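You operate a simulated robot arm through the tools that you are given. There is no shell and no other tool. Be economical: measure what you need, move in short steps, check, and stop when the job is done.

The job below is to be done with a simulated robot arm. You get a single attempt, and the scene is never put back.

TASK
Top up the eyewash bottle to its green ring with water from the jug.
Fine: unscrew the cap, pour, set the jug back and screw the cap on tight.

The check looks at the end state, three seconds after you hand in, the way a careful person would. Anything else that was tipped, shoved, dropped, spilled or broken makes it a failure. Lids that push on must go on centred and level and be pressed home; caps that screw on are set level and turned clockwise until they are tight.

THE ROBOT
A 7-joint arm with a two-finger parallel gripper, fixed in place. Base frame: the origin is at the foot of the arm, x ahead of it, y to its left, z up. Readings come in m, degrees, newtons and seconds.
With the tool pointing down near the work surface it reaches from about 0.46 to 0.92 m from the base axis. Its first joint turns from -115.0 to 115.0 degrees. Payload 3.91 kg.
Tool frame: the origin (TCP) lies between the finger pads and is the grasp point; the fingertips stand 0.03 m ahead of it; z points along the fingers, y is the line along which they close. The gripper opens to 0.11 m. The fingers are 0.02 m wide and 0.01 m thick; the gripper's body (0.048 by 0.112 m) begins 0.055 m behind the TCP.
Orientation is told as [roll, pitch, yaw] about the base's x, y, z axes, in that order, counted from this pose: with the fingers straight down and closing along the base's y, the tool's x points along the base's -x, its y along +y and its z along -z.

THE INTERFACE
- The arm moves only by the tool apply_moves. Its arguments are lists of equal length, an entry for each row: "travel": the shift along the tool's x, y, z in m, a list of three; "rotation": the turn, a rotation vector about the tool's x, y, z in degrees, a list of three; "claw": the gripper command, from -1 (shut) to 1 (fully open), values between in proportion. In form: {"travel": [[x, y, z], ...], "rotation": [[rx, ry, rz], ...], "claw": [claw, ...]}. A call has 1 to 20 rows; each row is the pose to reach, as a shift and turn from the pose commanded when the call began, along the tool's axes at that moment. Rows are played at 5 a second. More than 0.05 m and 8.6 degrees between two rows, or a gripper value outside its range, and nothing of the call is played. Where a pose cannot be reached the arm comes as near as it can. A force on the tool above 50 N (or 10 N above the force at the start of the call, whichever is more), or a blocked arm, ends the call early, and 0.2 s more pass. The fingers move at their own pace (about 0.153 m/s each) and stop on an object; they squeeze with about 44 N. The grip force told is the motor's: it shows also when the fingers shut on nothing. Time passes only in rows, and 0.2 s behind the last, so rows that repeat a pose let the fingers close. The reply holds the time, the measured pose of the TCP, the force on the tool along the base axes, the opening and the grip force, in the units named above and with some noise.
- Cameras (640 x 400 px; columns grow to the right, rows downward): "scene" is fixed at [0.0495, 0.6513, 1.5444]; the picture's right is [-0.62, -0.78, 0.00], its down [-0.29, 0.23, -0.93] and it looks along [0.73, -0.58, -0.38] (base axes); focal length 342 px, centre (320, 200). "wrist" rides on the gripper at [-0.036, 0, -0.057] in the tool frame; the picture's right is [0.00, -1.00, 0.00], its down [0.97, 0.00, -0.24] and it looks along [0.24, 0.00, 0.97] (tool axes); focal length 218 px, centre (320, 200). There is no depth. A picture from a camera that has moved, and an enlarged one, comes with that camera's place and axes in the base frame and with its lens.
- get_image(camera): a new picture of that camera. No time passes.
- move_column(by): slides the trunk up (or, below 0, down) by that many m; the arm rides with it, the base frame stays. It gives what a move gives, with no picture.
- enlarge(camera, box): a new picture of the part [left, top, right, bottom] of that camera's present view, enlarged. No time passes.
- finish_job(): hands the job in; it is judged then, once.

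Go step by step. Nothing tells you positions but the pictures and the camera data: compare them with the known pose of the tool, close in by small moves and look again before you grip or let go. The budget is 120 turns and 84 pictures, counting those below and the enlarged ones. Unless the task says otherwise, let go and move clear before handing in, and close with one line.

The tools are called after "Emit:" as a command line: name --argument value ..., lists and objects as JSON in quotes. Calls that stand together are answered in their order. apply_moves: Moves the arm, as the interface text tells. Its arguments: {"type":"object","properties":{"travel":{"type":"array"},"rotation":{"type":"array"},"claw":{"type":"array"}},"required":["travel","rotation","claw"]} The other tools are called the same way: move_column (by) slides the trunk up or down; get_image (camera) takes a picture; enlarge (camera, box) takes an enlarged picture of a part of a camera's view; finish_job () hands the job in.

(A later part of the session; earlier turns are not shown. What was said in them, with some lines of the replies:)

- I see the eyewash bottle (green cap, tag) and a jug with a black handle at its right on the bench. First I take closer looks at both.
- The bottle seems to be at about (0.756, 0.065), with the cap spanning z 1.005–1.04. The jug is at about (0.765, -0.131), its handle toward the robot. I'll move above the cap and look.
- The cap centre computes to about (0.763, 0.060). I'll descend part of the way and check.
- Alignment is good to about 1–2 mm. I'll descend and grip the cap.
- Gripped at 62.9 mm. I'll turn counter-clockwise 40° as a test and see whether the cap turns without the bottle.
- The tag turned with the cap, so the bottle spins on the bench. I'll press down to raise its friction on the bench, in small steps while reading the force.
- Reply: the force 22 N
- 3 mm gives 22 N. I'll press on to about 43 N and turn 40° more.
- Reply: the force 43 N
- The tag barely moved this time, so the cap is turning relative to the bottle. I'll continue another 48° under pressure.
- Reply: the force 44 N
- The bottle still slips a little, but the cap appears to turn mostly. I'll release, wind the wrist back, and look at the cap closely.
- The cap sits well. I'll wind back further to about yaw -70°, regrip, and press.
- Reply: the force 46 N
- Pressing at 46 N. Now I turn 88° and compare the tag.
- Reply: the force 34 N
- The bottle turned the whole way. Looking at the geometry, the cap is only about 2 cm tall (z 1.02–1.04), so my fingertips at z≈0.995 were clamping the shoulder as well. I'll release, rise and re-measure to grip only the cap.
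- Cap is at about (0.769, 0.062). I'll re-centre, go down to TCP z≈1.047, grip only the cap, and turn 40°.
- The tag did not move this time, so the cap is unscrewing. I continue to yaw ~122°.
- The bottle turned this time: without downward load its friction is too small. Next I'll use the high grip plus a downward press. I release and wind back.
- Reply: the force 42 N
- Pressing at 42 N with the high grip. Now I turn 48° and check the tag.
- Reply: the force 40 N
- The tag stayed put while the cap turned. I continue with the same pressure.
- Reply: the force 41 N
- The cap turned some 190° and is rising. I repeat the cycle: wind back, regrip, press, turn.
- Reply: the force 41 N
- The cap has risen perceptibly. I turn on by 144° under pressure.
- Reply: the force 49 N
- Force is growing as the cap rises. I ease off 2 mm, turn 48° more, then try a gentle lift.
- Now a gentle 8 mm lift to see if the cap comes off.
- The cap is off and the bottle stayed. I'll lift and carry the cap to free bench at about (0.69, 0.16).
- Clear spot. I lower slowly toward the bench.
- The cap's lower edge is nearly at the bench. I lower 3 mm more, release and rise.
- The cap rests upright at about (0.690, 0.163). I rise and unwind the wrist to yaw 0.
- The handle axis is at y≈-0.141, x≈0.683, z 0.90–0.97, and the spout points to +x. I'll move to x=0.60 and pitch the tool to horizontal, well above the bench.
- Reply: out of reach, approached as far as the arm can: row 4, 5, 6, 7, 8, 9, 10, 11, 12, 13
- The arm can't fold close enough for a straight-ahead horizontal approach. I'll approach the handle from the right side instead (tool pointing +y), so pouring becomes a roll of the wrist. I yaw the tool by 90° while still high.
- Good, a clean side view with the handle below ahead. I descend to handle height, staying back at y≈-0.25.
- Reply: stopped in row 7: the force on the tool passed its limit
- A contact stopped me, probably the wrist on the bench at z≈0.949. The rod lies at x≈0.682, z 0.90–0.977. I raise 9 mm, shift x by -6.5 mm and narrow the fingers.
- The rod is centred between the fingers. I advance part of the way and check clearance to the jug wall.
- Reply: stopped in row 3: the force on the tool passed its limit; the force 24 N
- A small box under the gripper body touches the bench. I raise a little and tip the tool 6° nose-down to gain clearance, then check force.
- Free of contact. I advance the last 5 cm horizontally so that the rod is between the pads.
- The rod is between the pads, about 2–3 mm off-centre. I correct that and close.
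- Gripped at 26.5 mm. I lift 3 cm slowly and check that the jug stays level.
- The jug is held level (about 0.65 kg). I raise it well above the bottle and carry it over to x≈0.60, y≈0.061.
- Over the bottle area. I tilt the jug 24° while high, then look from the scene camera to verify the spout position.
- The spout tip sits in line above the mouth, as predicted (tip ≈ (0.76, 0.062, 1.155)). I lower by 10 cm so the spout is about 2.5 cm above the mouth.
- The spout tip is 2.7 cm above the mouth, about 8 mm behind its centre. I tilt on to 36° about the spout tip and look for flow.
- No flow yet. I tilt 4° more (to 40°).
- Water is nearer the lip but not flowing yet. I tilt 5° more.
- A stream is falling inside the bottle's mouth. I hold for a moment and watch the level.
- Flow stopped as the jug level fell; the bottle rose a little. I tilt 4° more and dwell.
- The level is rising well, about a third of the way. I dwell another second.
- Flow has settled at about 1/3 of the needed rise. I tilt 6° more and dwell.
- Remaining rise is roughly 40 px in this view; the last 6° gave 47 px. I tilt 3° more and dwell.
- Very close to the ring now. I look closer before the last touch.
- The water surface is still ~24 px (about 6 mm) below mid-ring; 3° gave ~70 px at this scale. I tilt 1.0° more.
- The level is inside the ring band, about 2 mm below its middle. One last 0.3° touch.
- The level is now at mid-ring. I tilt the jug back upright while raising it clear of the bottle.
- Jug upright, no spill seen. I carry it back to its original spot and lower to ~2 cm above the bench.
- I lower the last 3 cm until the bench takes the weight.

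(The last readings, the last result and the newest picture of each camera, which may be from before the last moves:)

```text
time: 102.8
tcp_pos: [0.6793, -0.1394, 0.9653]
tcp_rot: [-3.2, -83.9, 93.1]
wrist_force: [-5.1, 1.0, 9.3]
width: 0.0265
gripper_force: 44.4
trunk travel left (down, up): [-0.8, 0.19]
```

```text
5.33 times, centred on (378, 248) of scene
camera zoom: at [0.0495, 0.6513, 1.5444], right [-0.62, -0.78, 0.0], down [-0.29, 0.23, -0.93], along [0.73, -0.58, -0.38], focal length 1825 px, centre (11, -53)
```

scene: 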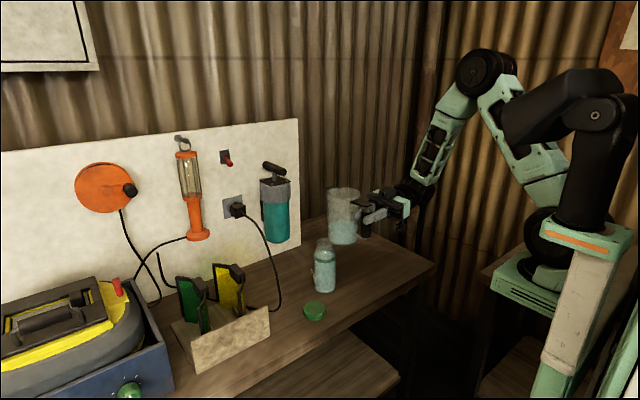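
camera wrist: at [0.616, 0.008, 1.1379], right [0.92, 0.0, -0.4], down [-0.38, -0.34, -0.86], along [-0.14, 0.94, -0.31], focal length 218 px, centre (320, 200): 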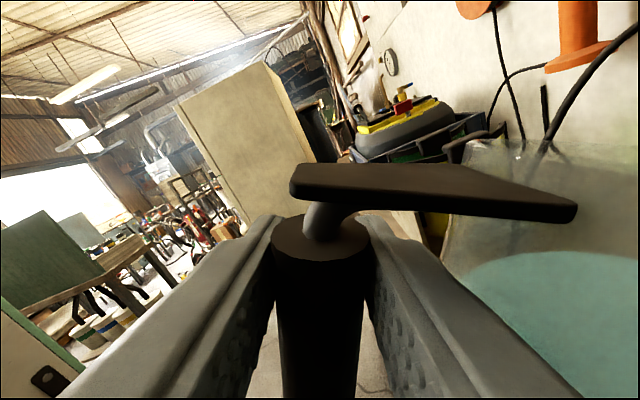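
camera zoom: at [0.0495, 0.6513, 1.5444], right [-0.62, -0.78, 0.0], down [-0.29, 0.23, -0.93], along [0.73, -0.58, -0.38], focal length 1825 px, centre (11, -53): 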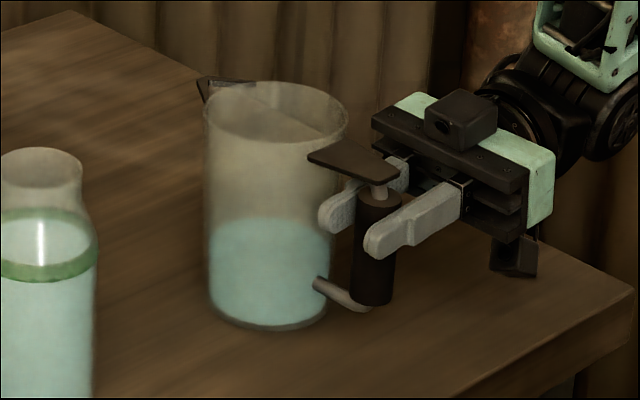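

The jug is on the bench. I open the fingers gently to 44 mm and withdraw straight along -y.

Emit:
apply_moves --travel '[[-0.0005, 0, 0], [-0.001, 0, 0], [-0.001, 0, 0], [-0.001, 0, 0], [0.002, 0, -0.0298], [0.0053, 0, -0.0597], [0.0084, 0, -0.0895], [0.01, 0, -0.11], [0.01, 0, -0.11]]' --rotation '[[0, 0, 0], [0, 0, 0], [0, 0, 0], [0, 0, 0], [0, 0, 0], [0, 0, 0], [0, 0, 0], [0, 0, 0], [0, 0, 0]]' --claw '[-0.4, -0.2, -0.2, -0.2, -0.2, -0.2, -0.2, -0.2, -0.2]'

Emit:
enlarge --camera "scene" --box '[310, 190, 438, 290]'

```text
time: 104.8
tcp_pos: [0.6799, -0.251, 0.9671]
tcp_rot: [-1.9, -83.9, 91.8]
wrist_force: [0.4, 0.5, -0.2]
width: 0.0441
gripper_force: 0.1
trunk travel left (down, up): [-0.8, 0.19]
```

```text
4.00 times, centred on (374, 240) of scene
camera zoom: at [0.0495, 0.6513, 1.5444], right [-0.62, -0.78, 0.0], down [-0.29, 0.23, -0.93], along [0.73, -0.58, -0.38], focal length 1369 px, centre (104, 40)
```

zoom: 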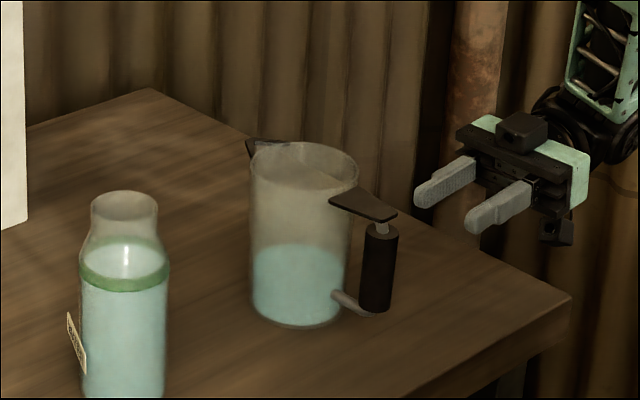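

The jug stands back in its place. I lift up, then swing to tool-down (yaw 90°) above the cap at (0.690, 0.1635).

Emit:
apply_moves --travel '[[-0.0388, 0, -0.0041], [-0.0776, 0, -0.0082], [-0.1164, 0, -0.0122], [-0.1552, 0, -0.0163], [-0.194, 0, -0.0204], [-0.2317, 0, -0.0244], [-0.2317, 0, -0.0244]]' --rotation '[[0, 0, 0], [0, 0, 0], [0, 0, 0], [0, 0, 0], [0, 0, 0], [0, 0, 0], [0, 0, 0]]' --claw '[-0.2, -0.2, 0, 0.2, 0.4, 0.6, 0.6]'

Emit:
apply_moves --travel '[[-0.0039, -0.0009, 0.0375], [-0.0079, -0.0018, 0.075], [-0.0118, -0.0027, 0.1124], [-0.0158, -0.0036, 0.1499], [-0.0197, -0.0045, 0.1874], [-0.0236, -0.0055, 0.2249], [-0.0276, -0.0064, 0.2624], [-0.0315, -0.0073, 0.2998], [-0.0355, -0.0082, 0.3373], [-0.0394, -0.0091, 0.3748], [-0.0433, -0.01, 0.4123], [-0.0433, -0.01, 0.4123], [-0.0433, -0.01, 0.4123]]' --rotation '[[0, 7.636, 0], [0, 15.27, 0], [0, 22.91, 0], [0, 30.55, 0], [0, 38.18, 0], [0, 45.82, 0], [0, 53.45, 0], [0, 61.09, 0], [0, 68.73, 0], [0, 76.36, 0], [0, 84, 0], [0, 84, 0], [0, 84, 0]]' --claw '[0.6, 0.6, 0.6, 0.6, 0.6, 0.6, 0.6, 0.6, 0.6, 0.6, 0.6, 0.6, 0.6]'

Emit:
get_image --camera "wrist"

```text
time: 106.5
tcp_pos: [0.6766, -0.2492, 1.2011]
tcp_rot: [-1.9, -83.8, 91.8]
wrist_force: [-0.4, 0.2, 0.2]
width: 0.0878
gripper_force: 0.1
trunk travel left (down, up): [-0.8, 0.19]
```

```text
time: 109.2
tcp_pos: [0.6881, 0.1659, 1.199]
tcp_rot: [-0.2, 0.2, 90.1]
wrist_force: [-0.6, 0.6, -0.1]
width: 0.0881
gripper_force: 0.0
trunk travel left (down, up): [-0.8, 0.19]
```

```text
16 pictures are left
camera wrist: at [0.6887, 0.2016, 1.2558], right [1.0, 0.0, 0.0], down [0.0, -0.97, 0.24], along [0.0, -0.24, -0.97], focal length 218 px, centre (320, 200)
```

wrist: 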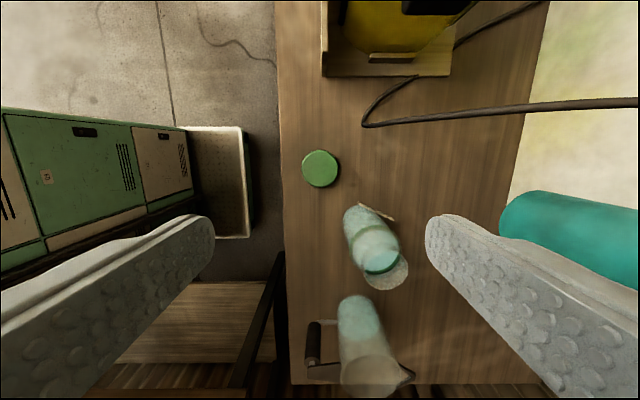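

Cap is right under the tool, at (0.689, 0.165). I yaw to 122°, descend and grip it.

Emit:
apply_moves --travel '[[0, 0, 0.04], [0, 0, 0.08], [0, 0, 0.12], [0, 0, 0.16], [0, 0, 0.2], [0, 0, 0.24], [0, 0, 0.27], [0, 0, 0.29], [0, 0, 0.3], [0, 0, 0.305], [0, 0, 0.305], [0, 0, 0.305], [0, 0, 0.305], [0, 0, 0.305]]' --rotation '[[0, 0, -8], [0, 0, -16], [0, 0, -24], [0, 0, -32], [0, 0, -32], [0, 0, -32], [0, 0, -32], [0, 0, -32], [0, 0, -32], [0, 0, -32], [0, 0, -32], [0, 0, -32], [0, 0, -32], [0, 0, -32]]' --claw '[0.6, 0.6, 0.6, 0.6, 0.6, 0.6, 0.6, 0.6, 0.6, 0.6, 0.2, -1, -1, -1]'

Emit:
get_image --camera "wrist"

```text
time: 112.2
tcp_pos: [0.6908, 0.1634, 0.8936]
tcp_rot: [-0.1, 0.3, 121.9]
wrist_force: [-0.2, 0.2, 0.0]
width: 0.0618
gripper_force: 43.8
trunk travel left (down, up): [-0.8, 0.19]
```

```text
15 pictures are left
camera wrist: at [0.6709, 0.1933, 0.9506], right [0.85, 0.53, 0.0], down [0.51, -0.82, 0.24], along [0.13, -0.21, -0.97], focal length 218 px, centre (320, 200)
```

wrist: 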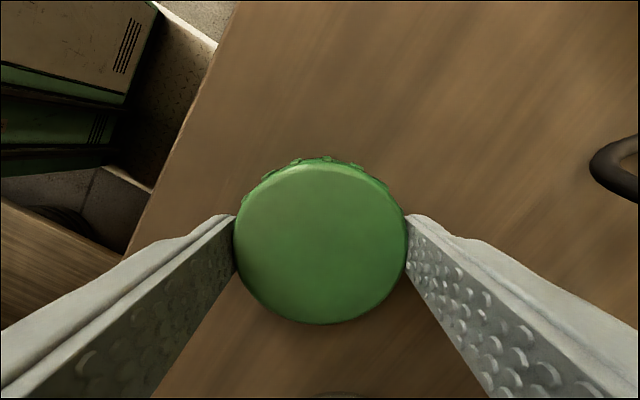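

Cap gripped. I lift it and move past the bottle so that the wrist camera can see the bottle mouth beside the cap for precise alignment.

Emit:
apply_moves --travel '[[0, 0, -0.04], [0, 0, -0.08], [0, 0, -0.12], [0, 0, -0.16], [0, 0, -0.2], [0, 0, -0.24], [0, 0, -0.2565], [0.04, -0.0021, -0.2565], [0.08, -0.0041, -0.2565], [0.12, -0.0062, -0.2565], [0.16, -0.0083, -0.2565], [0.1986, -0.0103, -0.2565], [0.1986, -0.0103, -0.2565], [0.1986, -0.0103, -0.2565]]' --rotation '[[0, 0, 0], [0, 0, 0], [0, 0, 0], [0, 0, 0], [0, 0, 0], [0, 0, 0], [0, 0, 0], [0, 0, 0], [0, 0, 0], [0, 0, 0], [0, 0, 0], [0, 0, 0], [0, 0, 0], [0, 0, 0]]' --claw '[-1, -1, -1, -1, -1, -1, -1, -1, -1, -1, -1, -1, -1, -1]'

Emit:
get_image --camera "wrist"

```text
time: 115.2
tcp_pos: [0.8037, -0.0005, 1.1509]
tcp_rot: [0.0, 0.3, 121.8]
wrist_force: [0.0, 0.0, -0.7]
width: 0.0617
gripper_force: 44.4
trunk travel left (down, up): [-0.8, 0.19]
```

```text
14 pictures are left
camera wrist: at [0.7837, 0.0295, 1.2091], right [0.85, 0.53, 0.0], down [0.51, -0.82, 0.24], along [0.13, -0.21, -0.97], focal length 218 px, centre (320, 200)
```

wrist: 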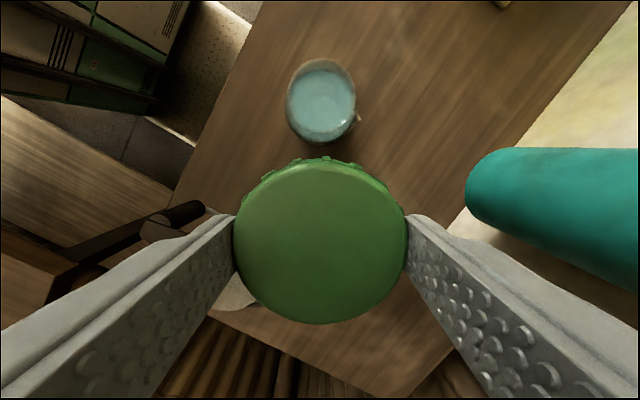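

I zoom in on the mouth to fix its centre.

Emit:
enlarge --camera "wrist" --box '[272, 45, 384, 160]'

```text
3.48 times, centred on (328, 102) of wrist
camera zoom: at [0.7837, 0.0295, 1.2091], right [0.85, 0.53, 0.0], down [0.51, -0.82, 0.24], along [0.13, -0.21, -0.97], focal length 759 px, centre (292, 539)
```

zoom: 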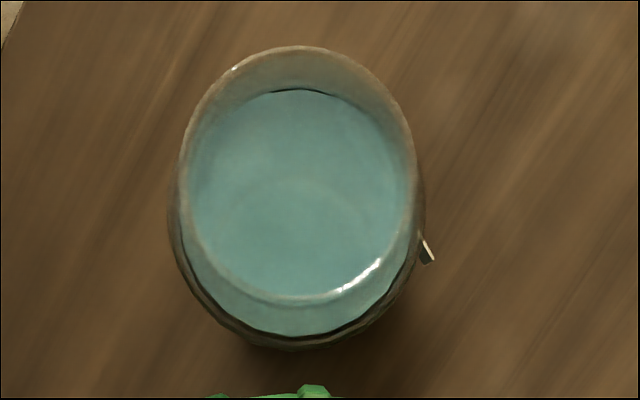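

The mouth centre is at tool x≈-0.073 and the cap centre at -0.0033, so I shift by -0.0695. Then I lower to just above the thread and check.

Emit:
apply_moves --travel '[[-0.035, -0.0005, 0], [-0.0695, -0.001, 0], [-0.0695, -0.001, 0.03], [-0.0695, -0.001, 0.06], [-0.0695, -0.001, 0.08], [-0.0695, -0.001, 0.086], [-0.0695, -0.001, 0.086]]' --rotation '[[0, 0, 0], [0, 0, 0], [0, 0, 0], [0, 0, 0], [0, 0, 0], [0, 0, 0], [0, 0, 0]]' --claw '[-1, -1, -1, -1, -1, -1, -1]'

Emit:
enlarge --camera "scene" --box '[290, 225, 370, 285]'

```text
time: 116.8
tcp_pos: [0.7673, 0.0594, 1.0646]
tcp_rot: [-0.2, 0.4, 121.9]
wrist_force: [0.3, -0.2, -1.7]
width: 0.0619
gripper_force: 44.3
trunk travel left (down, up): [-0.8, 0.19]
```

```text
6.67 times, centred on (330, 255) of scene
camera zoom: at [0.0495, 0.6513, 1.5444], right [-0.62, -0.78, 0.0], down [-0.29, 0.23, -0.93], along [0.73, -0.58, -0.38], focal length 2282 px, centre (253, -167)
```

zoom: 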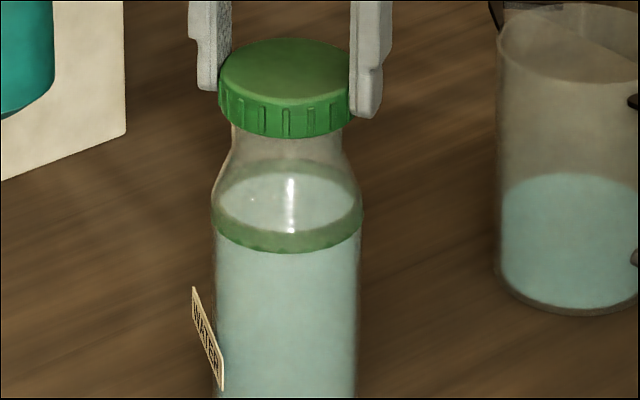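

The cap is centred over the bottle. I lower slowly to feel the thread.

Emit:
apply_moves --travel '[[0, 0, 0.003], [0, 0, 0.006], [0, 0, 0.008], [0, 0, 0.009], [0, 0, 0.009]]' --rotation '[[0, 0, 0], [0, 0, 0], [0, 0, 0], [0, 0, 0], [0, 0, 0]]' --claw '[-1, -1, -1, -1, -1]'

```text
time: 118.0
tcp_pos: [0.7678, 0.0591, 1.0561]
tcp_rot: [-0.2, 0.4, 121.9]
wrist_force: [-0.4, -0.4, 3.8]
width: 0.0622
gripper_force: 43.7
trunk travel left (down, up): [-0.8, 0.19]
```

Contact begins (about 4–5 N). I press lightly and turn clockwise, following down.

Emit:
apply_moves --travel '[[0, 0, 0.001], [0, 0, 0.002], [0, 0, 0.0022], [0, 0, 0.0024], [0, 0, 0.0026], [0, 0, 0.0028], [0, 0, 0.003], [0, 0, 0.0032], [0, 0, 0.0034], [0, 0, 0.0036], [0, 0, 0.0038], [0, 0, 0.004], [0, 0, 0.0042], [0, 0, 0.0044], [0, 0, 0.0046], [0, 0, 0.0048], [0, 0, 0.005], [0, 0, 0.005]]' --rotation '[[0, 0, 0], [0, 0, 0], [0, 0, 8], [0, 0, 16], [0, 0, 24], [0, 0, 32], [0, 0, 40], [0, 0, 48], [0, 0, 56], [0, 0, 64], [0, 0, 72], [0, 0, 80], [0, 0, 88], [0, 0, 96], [0, 0, 104], [0, 0, 112], [0, 0, 120], [0, 0, 120]]' --claw '[-1, -1, -1, -1, -1, -1, -1, -1, -1, -1, -1, -1, -1, -1, -1, -1, -1, -1]'

Emit:
enlarge --camera "scene" --box '[290, 225, 370, 285]'

```text
time: 121.8
tcp_pos: [0.7675, 0.0596, 1.0531]
tcp_rot: [-0.2, -0.4, 1.8]
wrist_force: [5.4, -1.8, 38.1]
width: 0.0619
gripper_force: 44.0
trunk travel left (down, up): [-0.8, 0.19]
```

```text
6.67 times, centred on (330, 255) of scene
camera zoom: at [0.0495, 0.6513, 1.5444], right [-0.62, -0.78, 0.0], down [-0.29, 0.23, -0.93], along [0.73, -0.58, -0.38], focal length 2282 px, centre (253, -167)
```

zoom: 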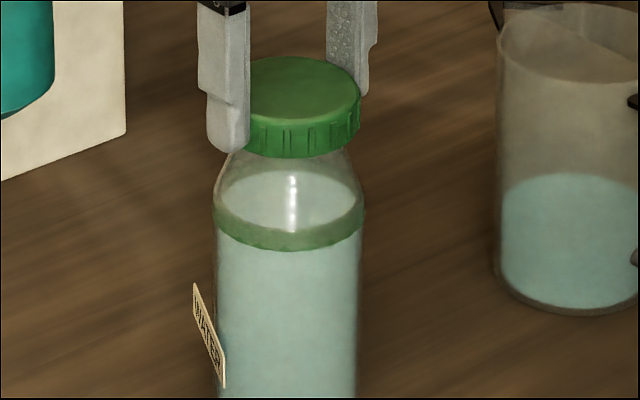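

The cap is going down squarely and the tag has not turned. I continue clockwise to yaw -70° with the same pressure.

Emit:
apply_moves --travel '[[0, 0, 0], [0, 0, 0], [0, 0, 0], [0, 0, 0.0003], [0, 0, 0.0005], [0, 0, 0.0006], [0, 0, 0.0008], [0, 0, 0.001], [0, 0, 0.001], [0, 0, 0.001]]' --rotation '[[0, 0, 8], [0, 0, 16], [0, 0, 24], [0, 0, 32], [0, 0, 40], [0, 0, 48], [0, 0, 56], [0, 0, 64], [0, 0, 72], [0, 0, 72]]' --claw '[-1, -1, -1, -1, -1, -1, -1, -1, -1, -1]'

```text
time: 124.0
tcp_pos: [0.5587, -0.0722, 1.1457]
tcp_rot: [-7.0, -0.4, -59.5]
wrist_force: [-10.8, -5.0, 0.4]
width: 0.0618
gripper_force: 44.1
out of reach, approached as far as the arm can: row 3, 4, 5, 6, 7, 8, 9, 10
trunk travel left (down, up): [-0.8, 0.19]
```

The arm ran out of joint range and swung away while still gripping. I look at once at what happened.

Emit:
get_image --camera "scene"

Emit:
get_image --camera "wrist"

```text
10 pictures are left
```

scene: 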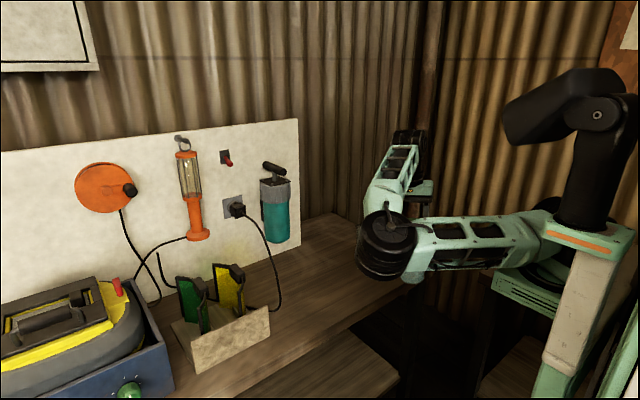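

```text
9 pictures are left
camera wrist: at [0.5822, -0.1006, 1.2036], right [-0.86, -0.5, 0.12], down [-0.47, 0.85, 0.23], along [-0.22, 0.14, -0.97], focal length 218 px, centre (320, 200)
```

wrist: 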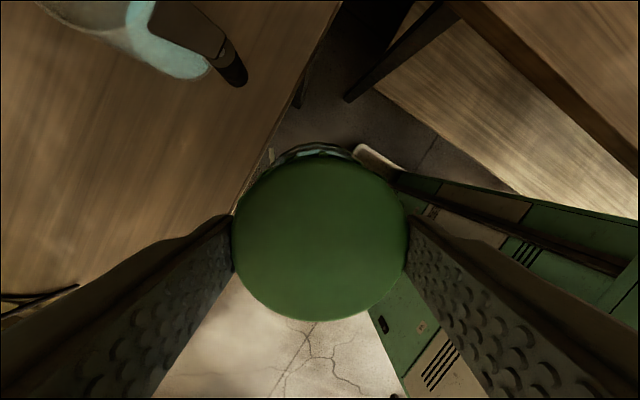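

The bottle is still hanging from the gripped cap, and the jug stands untouched. I level the tool and raise a little, in small steps, to recover control.

Emit:
apply_moves --travel '[[0, 0, -0.01], [0, 0, -0.02], [0, 0, -0.03]]' --rotation '[[-2.5, 0, 0], [-5, 0, 0], [-7, 0, 0]]' --claw '[-1, -1, -1]'

```text
time: 124.8
tcp_pos: [0.5558, -0.0724, 1.1769]
tcp_rot: [1.1, -0.5, -61.1]
wrist_force: [-0.3, 0.0, -4.7]
width: 0.0616
gripper_force: 43.8
trunk travel left (down, up): [-0.8, 0.19]
```

Level again and carrying the bottle. I move slowly toward its spot without rotating, to see how the arm behaves.

Emit:
apply_moves --travel '[[-0.001, 0.025, -0.005], [-0.0024, 0.055, -0.01], [-0.0036, 0.085, -0.01], [-0.0047, 0.1118, -0.01], [-0.0047, 0.1118, -0.01]]' --rotation '[[0, 0, 0], [0, 0, 0], [0, 0, 0], [0, 0, 0], [0, 0, 0]]' --claw '[-1, -1, -1, -1, -1]'

Emit:
get_image --camera "scene"

```text
time: 126.0
tcp_pos: [0.6025, -0.0835, 1.1889]
tcp_rot: [1.1, -0.5, -61.0]
wrist_force: [-0.1, 0.5, -2.8]
width: 0.0616
gripper_force: 43.7
out of reach, approached as far as the arm can: row 1, 2, 3, 4, 5
trunk travel left (down, up): [-0.8, 0.19]
```

```text
8 pictures are left
```

scene: 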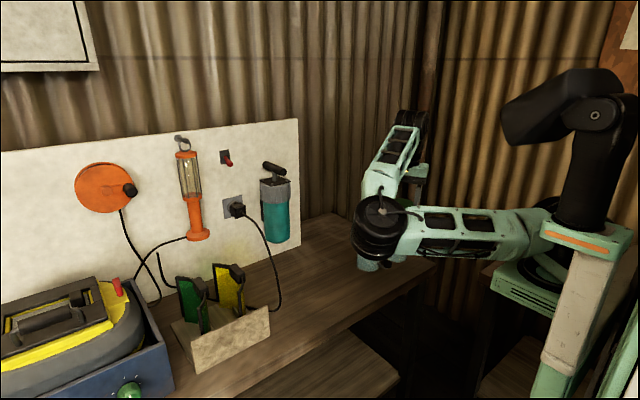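

The wrist is at its limit here. I unwind the yaw back toward +3° in place (the bottle simply turns with it, in the air).

Emit:
apply_moves --travel '[[0, 0, 0], [0, 0, 0], [0, 0, 0], [0, 0, 0], [0, 0, 0], [0, 0, 0], [0, 0, 0], [0, 0, 0], [0, 0, 0]]' --rotation '[[0, 0, -8], [0, 0, -16], [0, 0, -24], [0, 0, -32], [0, 0, -40], [0, 0, -48], [0, 0, -56], [0, 0, -64], [0, 0, -64]]' --claw '[-1, -1, -1, -1, -1, -1, -1, -1, -1]'

```text
time: 128.1
tcp_pos: [0.5998, -0.085, 1.1871]
tcp_rot: [-0.1, -1.1, 3.2]
wrist_force: [0.9, 0.6, -3.9]
width: 0.0618
gripper_force: 44.1
trunk travel left (down, up): [-0.8, 0.19]
```

Back in range. I level the residual pitch and carry the bottle toward its spot at height.

Emit:
apply_moves --travel '[[-0.0293, 0.0226, 0], [-0.0586, 0.0451, 0], [-0.0879, 0.0677, 0], [-0.1172, 0.0903, 0], [-0.1465, 0.1128, 0], [-0.1758, 0.1354, 0], [-0.1758, 0.1354, 0], [-0.1758, 0.1354, 0]]' --rotation '[[0, 1.1, 0], [0, 1.1, 0], [0, 1.1, 0], [0, 1.1, 0], [0, 1.1, 0], [0, 1.1, 0], [0, 1.1, 0], [0, 1.1, 0]]' --claw '[-1, -1, -1, -1, -1, -1, -1, -1]'

Emit:
get_image --camera "scene"

```text
time: 129.8
tcp_pos: [0.7708, 0.0603, 1.1917]
tcp_rot: [-0.1, 0.0, 3.0]
wrist_force: [-0.3, -0.2, -4.0]
width: 0.0618
gripper_force: 43.9
trunk travel left (down, up): [-0.8, 0.19]
```

```text
7 pictures are left
```

scene: 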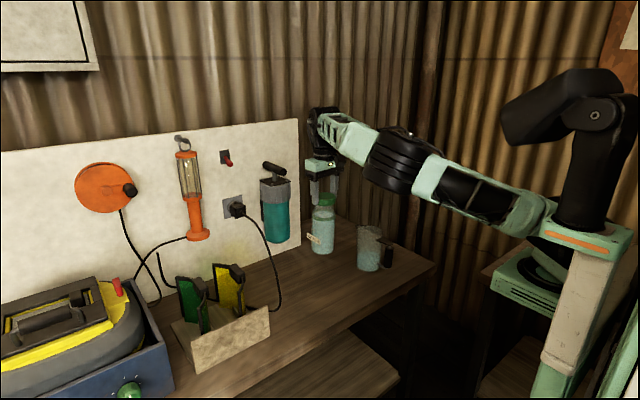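

Recovered: bottle upright under the gripper, jug in place. I lower the bottle to the bench gently.

Emit:
apply_moves --travel '[[0.002, 0, 0.035], [0.002, 0, 0.07], [0.002, 0, 0.1], [0.002, 0, 0.12], [0.002, 0, 0.127], [0.002, 0, 0.131], [0.002, 0, 0.133], [0.002, 0, 0.133]]' --rotation '[[0, 0, 0], [0, 0, 0], [0, 0, 0], [0, 0, 0], [0, 0, 0], [0, 0, 0], [0, 0, 0], [0, 0, 0]]' --claw '[-1, -1, -1, -1, -1, -1, -1, -1]'

```text
time: 131.7
tcp_pos: [0.7666, 0.0596, 1.0582]
tcp_rot: [-0.2, 0.0, 3.0]
wrist_force: [0.8, 0.4, -4.4]
width: 0.0618
gripper_force: 44.1
trunk travel left (down, up): [-0.8, 0.19]
```

Still hanging slightly above the bench. I lower in 1 mm steps.

Emit:
apply_moves --travel '[[0, 0, 0.001], [0, 0, 0.002], [0, 0, 0.003], [0, 0, 0.004], [0, 0, 0.005], [0, 0, 0.005]]' --rotation '[[0, 0, 0], [0, 0, 0], [0, 0, 0], [0, 0, 0], [0, 0, 0], [0, 0, 0]]' --claw '[-1, -1, -1, -1, -1, -1]'

Emit:
enlarge --camera "scene" --box '[290, 220, 402, 300]'

```text
time: 133.1
tcp_pos: [0.7667, 0.0592, 1.0548]
tcp_rot: [0.0, -0.1, 2.9]
wrist_force: [-1.9, 0.8, 9.4]
width: 0.0617
gripper_force: 44.3
trunk travel left (down, up): [-0.8, 0.19]
```

```text
5.00 times, centred on (346, 260) of scene
camera zoom: at [0.0495, 0.6513, 1.5444], right [-0.62, -0.78, 0.0], down [-0.29, 0.23, -0.93], along [0.73, -0.58, -0.38], focal length 1711 px, centre (190, -100)
```

zoom: 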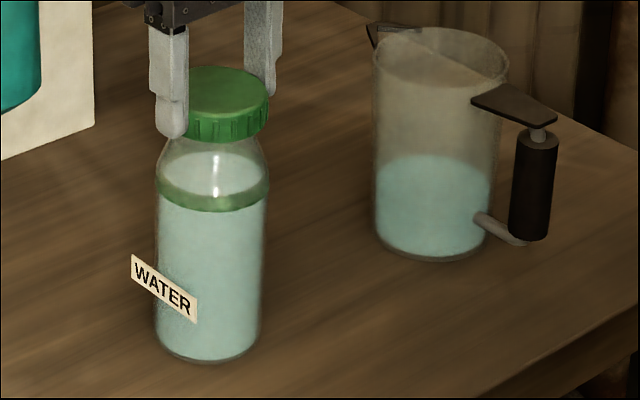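

The bottle stands on the bench, filled and upright. I release the cap, wind back to yaw ~122° and check the arm stays in range.

Emit:
apply_moves --travel '[[0, 0, -0.002], [0, 0, -0.002], [0, 0, -0.002], [0, 0, -0.002], [0, 0, -0.002], [0, 0, -0.002], [0, 0, -0.002], [0, 0, -0.002], [0, 0, -0.002], [0, 0, -0.002], [0, 0, -0.002], [0, 0, -0.002], [0, 0, -0.002], [0, 0, -0.002], [0, 0, -0.002], [0, 0, -0.002], [0, 0, -0.002]]' --rotation '[[0, 0, 0], [0, 0, 0], [0, 0, -8], [0, 0, -16], [0, 0, -24], [0, 0, -32], [0, 0, -40], [0, 0, -48], [0, 0, -56], [0, 0, -64], [0, 0, -72], [0, 0, -80], [0, 0, -88], [0, 0, -96], [0, 0, -104], [0, 0, -112], [0, 0, -119]]' --claw '[0.5, 0.5, 0.5, 0.5, 0.5, 0.5, 0.5, 0.5, 0.5, 0.5, 0.5, 0.5, 0.5, 0.5, 0.5, 0.5, 0.5]'

```text
time: 136.7
tcp_pos: [0.7666, 0.0593, 1.0555]
tcp_rot: [0.0, 0.1, 122.1]
wrist_force: [0.5, -0.1, -0.1]
width: 0.0824
gripper_force: 0.0
trunk travel left (down, up): [-0.8, 0.19]
```

In range. I wind back 72° further to get a longer tightening stroke.

Emit:
apply_moves --travel '[[0, 0, 0], [0, 0, 0], [0, 0, 0], [0, 0, 0], [0, 0, 0], [0, 0, 0], [0, 0, 0], [0, 0, 0], [0, 0, 0], [0, 0, 0]]' --rotation '[[0, 0, -8], [0, 0, -16], [0, 0, -24], [0, 0, -32], [0, 0, -40], [0, 0, -48], [0, 0, -56], [0, 0, -64], [0, 0, -72], [0, 0, -72]]' --claw '[0.5, 0.5, 0.5, 0.5, 0.5, 0.5, 0.5, 0.5, 0.5, 0.5]'

```text
time: 138.8
tcp_pos: [0.7657, 0.0601, 1.0557]
tcp_rot: [0.2, -0.1, -165.9]
wrist_force: [0.4, -0.2, -0.7]
width: 0.0823
gripper_force: 0.1
trunk travel left (down, up): [-0.8, 0.19]
```

Good. Now I close on the cap and press.

Emit:
apply_moves --travel '[[0, 0, 0], [0, 0, 0], [0, 0, 0], [0, 0, 0.002], [0, 0, 0.004], [0, 0, 0.005], [0, 0, 0.005]]' --rotation '[[0, 0, 0], [0, 0, 0], [0, 0, 0], [0, 0, 0], [0, 0, 0], [0, 0, 0], [0, 0, 0]]' --claw '[-1, -1, -1, -1, -1, -1, -1]'

Emit:
apply_moves --travel '[[0, 0, 0], [0, 0, 0], [0, 0, 0], [0, 0, 0], [0, 0, 0], [0, 0, 0], [0, 0, 0], [0, 0, 0], [0, 0, 0], [0, 0, 0], [0, 0, 0], [0, 0, 0], [0, 0, 0], [0, 0, 0], [0, 0, 0], [0, 0, 0], [0, 0, 0]]' --rotation '[[0, 0, 8], [0, 0, 16], [0, 0, 24], [0, 0, 32], [0, 0, 40], [0, 0, 48], [0, 0, 56], [0, 0, 64], [0, 0, 72], [0, 0, 80], [0, 0, 88], [0, 0, 96], [0, 0, 104], [0, 0, 112], [0, 0, 120], [0, 0, 128], [0, 0, 128]]' --claw '[-1, -1, -1, -1, -1, -1, -1, -1, -1, -1, -1, -1, -1, -1, -1, -1, -1]'

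Emit:
enlarge --camera "scene" --box '[290, 220, 402, 300]'

```text
time: 140.4
tcp_pos: [0.767, 0.0597, 1.0541]
tcp_rot: [0.0, 0.3, -166.0]
wrist_force: [-1.6, 2.7, 42.5]
width: 0.0625
gripper_force: 44.4
trunk travel left (down, up): [-0.8, 0.19]
```

```text
time: 144.1
tcp_pos: [0.7655, 0.0583, 1.0509]
tcp_rot: [-0.2, -0.1, 65.9]
wrist_force: [6.0, 7.1, 29.6]
width: 0.0627
gripper_force: 43.9
trunk travel left (down, up): [-0.8, 0.19]
```

```text
5.00 times, centred on (346, 260) of scene
camera zoom: at [0.0495, 0.6513, 1.5444], right [-0.62, -0.78, 0.0], down [-0.29, 0.23, -0.93], along [0.73, -0.58, -0.38], focal length 1711 px, centre (190, -100)
```

zoom: 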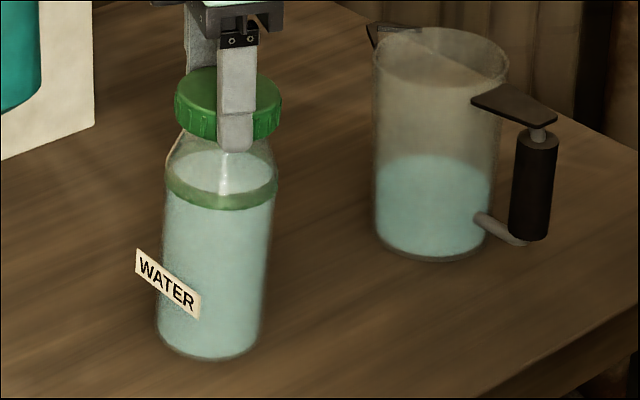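

The tag held, so the cap really turned and went down, but off-centre grip made the bottle lean about 2–3°. I relieve the pressure, shift back to upright, release, and re-measure the cap centre.

Emit:
apply_moves --travel '[[0, 0, -0.002], [-0.003, -0.0008, -0.004], [-0.0058, -0.0015, -0.004], [-0.0058, -0.0015, -0.004], [-0.0058, -0.0015, -0.004], [-0.0058, -0.0015, -0.004], [-0.0058, -0.0015, -0.03], [-0.0058, -0.0015, -0.06], [-0.0058, -0.0015, -0.06]]' --rotation '[[0, 0, 0], [0, 0, 0], [0, 0, 0], [0, 0, 0], [0, 0, 0], [0, 0, 0], [0, 0, 0], [0, 0, 0], [0, 0, 0]]' --claw '[-1, -1, -1, 0.2, 0.5, 0.5, 0.5, 0.5, 0.5]'

Emit:
get_image --camera "wrist"

```text
time: 146.1
tcp_pos: [0.7717, 0.0636, 1.1114]
tcp_rot: [-0.1, 0.0, 66.0]
wrist_force: [0.1, 0.5, -0.2]
width: 0.0825
gripper_force: 0.1
trunk travel left (down, up): [-0.8, 0.19]
```

```text
4 pictures are left
camera wrist: at [0.7854, 0.0964, 1.168], right [0.91, -0.41, 0.0], down [-0.4, -0.89, 0.24], along [-0.1, -0.22, -0.97], focal length 218 px, centre (320, 200)
```

wrist: 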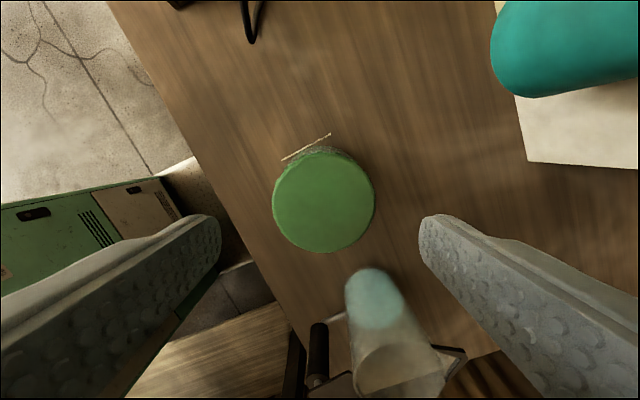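

The cap centre is 3.7 mm / 1.8 mm off the tool axis. I correct that and wind back 128° at this height.

Emit:
apply_moves --travel '[[-0.0037, -0.0018, 0], [-0.0037, -0.0018, 0], [-0.0037, -0.0018, 0], [-0.0037, -0.0018, 0], [-0.0037, -0.0018, 0], [-0.0037, -0.0018, 0], [-0.0037, -0.0018, 0], [-0.0037, -0.0018, 0], [-0.0037, -0.0018, 0], [-0.0037, -0.0018, 0], [-0.0037, -0.0018, 0], [-0.0037, -0.0018, 0], [-0.0037, -0.0018, 0], [-0.0037, -0.0018, 0], [-0.0037, -0.0018, 0], [-0.0037, -0.0018, 0], [-0.0037, -0.0018, 0]]' --rotation '[[0, 0, -8], [0, 0, -16], [0, 0, -24], [0, 0, -32], [0, 0, -40], [0, 0, -48], [0, 0, -56], [0, 0, -64], [0, 0, -72], [0, 0, -80], [0, 0, -88], [0, 0, -96], [0, 0, -104], [0, 0, -112], [0, 0, -120], [0, 0, -128], [0, 0, -128]]' --claw '[0.5, 0.5, 0.5, 0.5, 0.5, 0.5, 0.5, 0.5, 0.5, 0.5, 0.5, 0.5, 0.5, 0.5, 0.5, 0.5, 0.5]'

Emit:
apply_moves --travel '[[0, 0, 0.03], [0, 0, 0.05], [0, 0, 0.058], [0, 0, 0.058], [0, 0, 0.058], [0, 0, 0.058], [0, 0, 0.06], [0, 0, 0.062], [0, 0, 0.0625], [0, 0, 0.0625]]' --rotation '[[0, 0, 0], [0, 0, 0], [0, 0, 0], [0, 0, 0], [0, 0, 0], [0, 0, 0], [0, 0, 0], [0, 0, 0], [0, 0, 0], [0, 0, 0]]' --claw '[0.5, 0.5, 0.5, -1, -1, -1, -1, -1, -1, -1]'

```text
time: 149.7
tcp_pos: [0.7721, 0.0664, 1.1112]
tcp_rot: [0.1, 0.0, -166.0]
wrist_force: [0.8, 0.2, 0.5]
width: 0.0825
gripper_force: 0.0
trunk travel left (down, up): [-0.8, 0.19]
```

```text
time: 151.8
tcp_pos: [0.7722, 0.0659, 1.0509]
tcp_rot: [0.2, 0.4, -166.1]
wrist_force: [0.5, -8.0, 42.5]
width: 0.0626
gripper_force: 43.3
trunk travel left (down, up): [-0.8, 0.19]
```

Gripped, 42 N down. I turn clockwise 96° and read the forces.

Emit:
apply_moves --travel '[[0, 0, 0], [0, 0, 0], [0, 0, 0], [0, 0, 0], [0, 0, 0], [0, 0, 0], [0, 0, 0], [0, 0, 0], [0, 0, 0], [0, 0, 0], [0, 0, 0], [0, 0, 0], [0, 0, 0]]' --rotation '[[0, 0, 8], [0, 0, 16], [0, 0, 24], [0, 0, 32], [0, 0, 40], [0, 0, 48], [0, 0, 56], [0, 0, 64], [0, 0, 72], [0, 0, 80], [0, 0, 88], [0, 0, 96], [0, 0, 96]]' --claw '[-1, -1, -1, -1, -1, -1, -1, -1, -1, -1, -1, -1, -1]'

Emit:
enlarge --camera "scene" --box '[290, 220, 402, 300]'

```text
time: 154.7
tcp_pos: [0.7729, 0.0656, 1.0489]
tcp_rot: [0.0, 0.1, 98.0]
wrist_force: [1.8, -7.4, 20.3]
width: 0.0628
gripper_force: 43.9
trunk travel left (down, up): [-0.8, 0.19]
```

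```text
5.00 times, centred on (346, 260) of scene
camera zoom: at [0.0495, 0.6513, 1.5444], right [-0.62, -0.78, 0.0], down [-0.29, 0.23, -0.93], along [0.73, -0.58, -0.38], focal length 1711 px, centre (190, -100)
```

zoom: 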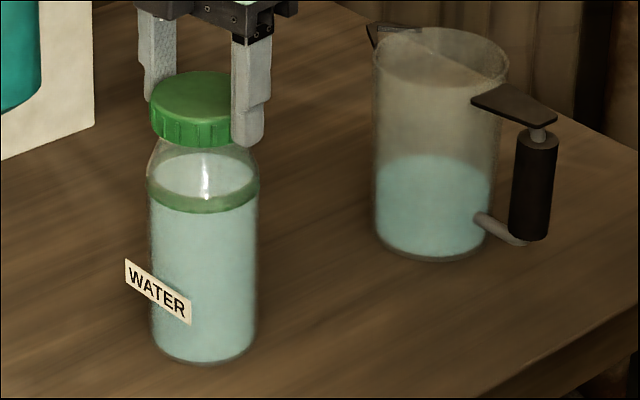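

The cap is moving down and the bottle is upright, tag unturned. I restore pressure and turn 80° more.

Emit:
apply_moves --travel '[[0, 0, 0.0015], [0, 0, 0.003], [0, 0, 0.003], [0, 0, 0.003], [0, 0, 0.003], [0, 0, 0.003], [0, 0, 0.003], [0, 0, 0.003], [0, 0, 0.003], [0, 0, 0.003], [0, 0, 0.003], [0, 0, 0.003], [0, 0, 0.003]]' --rotation '[[0, 0, 0], [0, 0, 0], [0, 0, 8], [0, 0, 16], [0, 0, 24], [0, 0, 32], [0, 0, 40], [0, 0, 48], [0, 0, 56], [0, 0, 64], [0, 0, 72], [0, 0, 80], [0, 0, 80]]' --claw '[-1, -1, -1, -1, -1, -1, -1, -1, -1, -1, -1, -1, -1]'

```text
time: 157.4
tcp_pos: [0.7722, 0.0674, 1.0466]
tcp_rot: [-0.1, -0.2, 17.9]
wrist_force: [-1.6, -3.6, 36.5]
width: 0.0624
gripper_force: 44.4
trunk travel left (down, up): [-0.8, 0.19]
```

I do another stroke: release, wind back.

Emit:
apply_moves --travel '[[0, 0, -0.003], [0, 0, -0.006], [0, 0, -0.007], [0, 0, -0.007], [0, 0, -0.007], [0, 0, -0.007], [0, 0, -0.007], [0, 0, -0.007], [0, 0, -0.007], [0, 0, -0.007], [0, 0, -0.007], [0, 0, -0.007], [0, 0, -0.007], [0, 0, -0.007], [0, 0, -0.007], [0, 0, -0.007], [0, 0, -0.007], [0, 0, -0.007], [0, 0, -0.007], [0, 0, -0.007]]' --rotation '[[0, 0, 0], [0, 0, 0], [0, 0, 0], [0, 0, 0], [0, 0, -8.5], [0, 0, -17], [0, 0, -25.5], [0, 0, -34], [0, 0, -42.5], [0, 0, -51], [0, 0, -59.5], [0, 0, -68], [0, 0, -76.5], [0, 0, -85], [0, 0, -93.5], [0, 0, -102], [0, 0, -110.5], [0, 0, -119], [0, 0, -127.5], [0, 0, -136]]' --claw '[-1, -1, 0.2, 0.5, 0.5, 0.5, 0.5, 0.5, 0.5, 0.5, 0.5, 0.5, 0.5, 0.5, 0.5, 0.5, 0.5, 0.5, 0.5, 0.5]'

Emit:
apply_moves --travel '[[0, 0, 0], [0, 0, 0], [0, 0, 0], [0, 0, 0], [0, 0, 0], [0, 0, 0], [0, 0, 0.002], [0, 0, 0.004], [0, 0, 0.005], [0, 0, 0.005]]' --rotation '[[0, 0, -8], [0, 0, -16], [0, 0, -24], [0, 0, -24], [0, 0, -24], [0, 0, -24], [0, 0, -24], [0, 0, -24], [0, 0, -24], [0, 0, -24]]' --claw '[0.5, 0.5, 0.5, -1, -1, -1, -1, -1, -1, -1]'

```text
time: 161.7
tcp_pos: [0.7723, 0.0675, 1.0525]
tcp_rot: [0.2, 0.1, 154.0]
wrist_force: [-0.2, 0.7, 0.4]
width: 0.0823
gripper_force: 0.1
trunk travel left (down, up): [-0.8, 0.19]
```

```text
time: 163.8
tcp_pos: [0.7734, 0.0676, 1.0496]
tcp_rot: [0.0, 0.4, 177.9]
wrist_force: [1.8, -1.3, 42.1]
width: 0.0617
gripper_force: 44.2
trunk travel left (down, up): [-0.8, 0.19]
```

Pressed at 42 N. Turn clockwise 80° and watch how the force changes.

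Emit:
apply_moves --travel '[[0, 0, 0], [0, 0, 0], [0, 0, 0], [0, 0, 0], [0, 0, 0], [0, 0, 0], [0, 0, 0], [0, 0, 0], [0, 0, 0], [0, 0, 0], [0, 0, 0]]' --rotation '[[0, 0, 8], [0, 0, 16], [0, 0, 24], [0, 0, 32], [0, 0, 40], [0, 0, 48], [0, 0, 56], [0, 0, 64], [0, 0, 72], [0, 0, 80], [0, 0, 80]]' --claw '[-1, -1, -1, -1, -1, -1, -1, -1, -1, -1, -1]'

Emit:
enlarge --camera "scene" --box '[290, 220, 402, 300]'

```text
time: 166.2
tcp_pos: [0.774, 0.0676, 1.0493]
tcp_rot: [-0.2, 0.0, 97.8]
wrist_force: [0.7, -0.1, 37.0]
width: 0.0615
gripper_force: 44.2
trunk travel left (down, up): [-0.8, 0.19]
```

```text
5.00 times, centred on (346, 260) of scene
camera zoom: at [0.0495, 0.6513, 1.5444], right [-0.62, -0.78, 0.0], down [-0.29, 0.23, -0.93], along [0.73, -0.58, -0.38], focal length 1711 px, centre (190, -100)
```

zoom: 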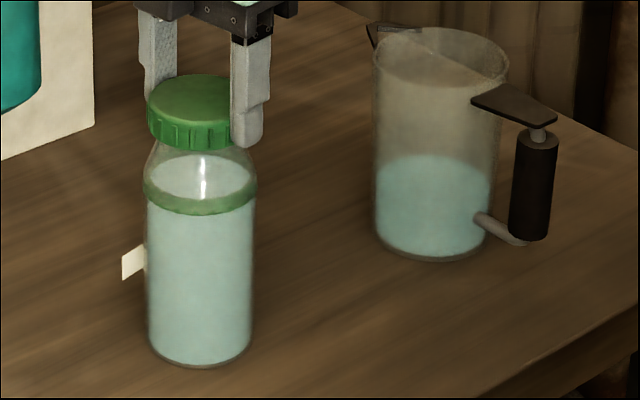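

Now the tag turned with the cap even under ~40 N, so the cap is tight against the bottle. One more firm turn at slightly higher pressure, then I let go and rise.

Emit:
apply_moves --travel '[[0, 0, 0.0008], [0, 0, 0.0012], [0, 0, 0.0012], [0, 0, 0.0012], [0, 0, 0.0012], [0, 0, 0.0012], [0, 0, 0.0012], [0, 0, 0.0012]]' --rotation '[[0, 0, 0], [0, 0, 0], [0, 0, 8], [0, 0, 16], [0, 0, 24], [0, 0, 32], [0, 0, 40], [0, 0, 40]]' --claw '[-1, -1, -1, -1, -1, -1, -1, -1]'

Emit:
apply_moves --travel '[[0, 0, -0.003], [0, 0, -0.0055], [0, 0, -0.0055], [0, 0, -0.0055], [0, 0, -0.03], [0, 0, -0.07], [0, 0, -0.11], [0, 0, -0.15], [0, 0, -0.15]]' --rotation '[[0, 0, 0], [0, 0, 0], [0, 0, 0], [0, 0, 0], [0, 0, 0], [0, 0, 0], [0, 0, 0], [0, 0, 0], [0, 0, 0]]' --claw '[-1, -1, 0.3, 0.6, 0.6, 0.6, 0.6, 0.6, 0.6]'

Emit:
enlarge --camera "scene" --box '[290, 220, 402, 300]'

```text
time: 168.1
tcp_pos: [0.7724, 0.0664, 1.0483]
tcp_rot: [-0.2, -0.1, 57.9]
wrist_force: [0.7, 0.6, 38.0]
width: 0.0614
gripper_force: 43.9
trunk travel left (down, up): [-0.8, 0.19]
```

```text
time: 170.1
tcp_pos: [0.7733, 0.067, 1.1948]
tcp_rot: [-0.2, 0.1, 57.9]
wrist_force: [0.2, 0.2, 0.6]
width: 0.0881
gripper_force: 0.1
trunk travel left (down, up): [-0.8, 0.19]
```

```text
5.00 times, centred on (346, 260) of scene
camera zoom: at [0.0495, 0.6513, 1.5444], right [-0.62, -0.78, 0.0], down [-0.29, 0.23, -0.93], along [0.73, -0.58, -0.38], focal length 1711 px, centre (190, -100)
```

zoom: 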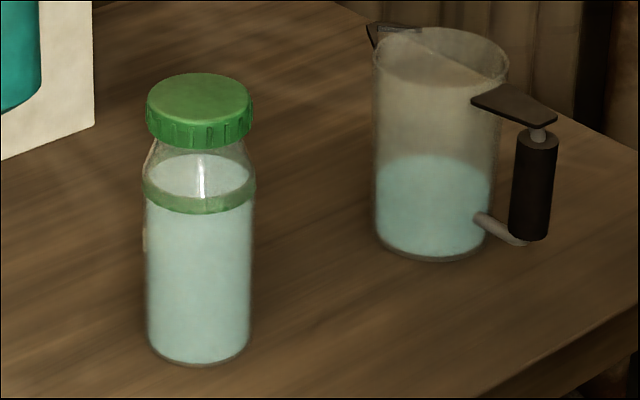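

The cap is level and seated; the bottle turned with it, so it is tight. A last overall look.

Emit:
get_image --camera "scene"

```text
0 pictures are left
```

scene: 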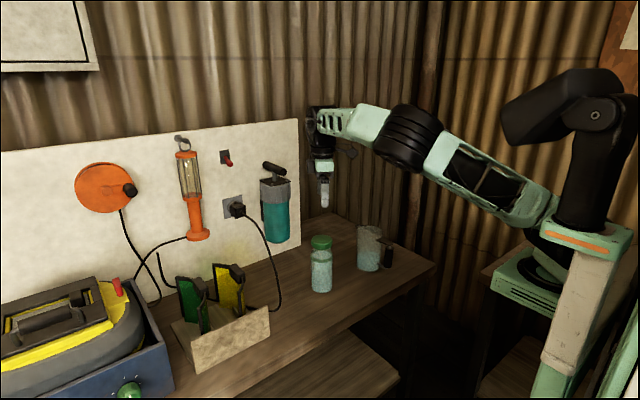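

Everything else stands as it was, the gripper is clear, and the bottle is filled and capped. I hand in.

Emit:
finish_job

```text
The job is handed in.
```

I filled the eyewash bottle to mid-ring and screwed its cap back on until the bottle turned with it under about 40 N of downward press. The jug is back where it stood, and I saw no spill. While I was tightening the cap, the arm hit a joint limit and lifted the bottle off the bench by its cap. I set it back upright within about 1 cm of its original spot, but its tag now faces the other way.
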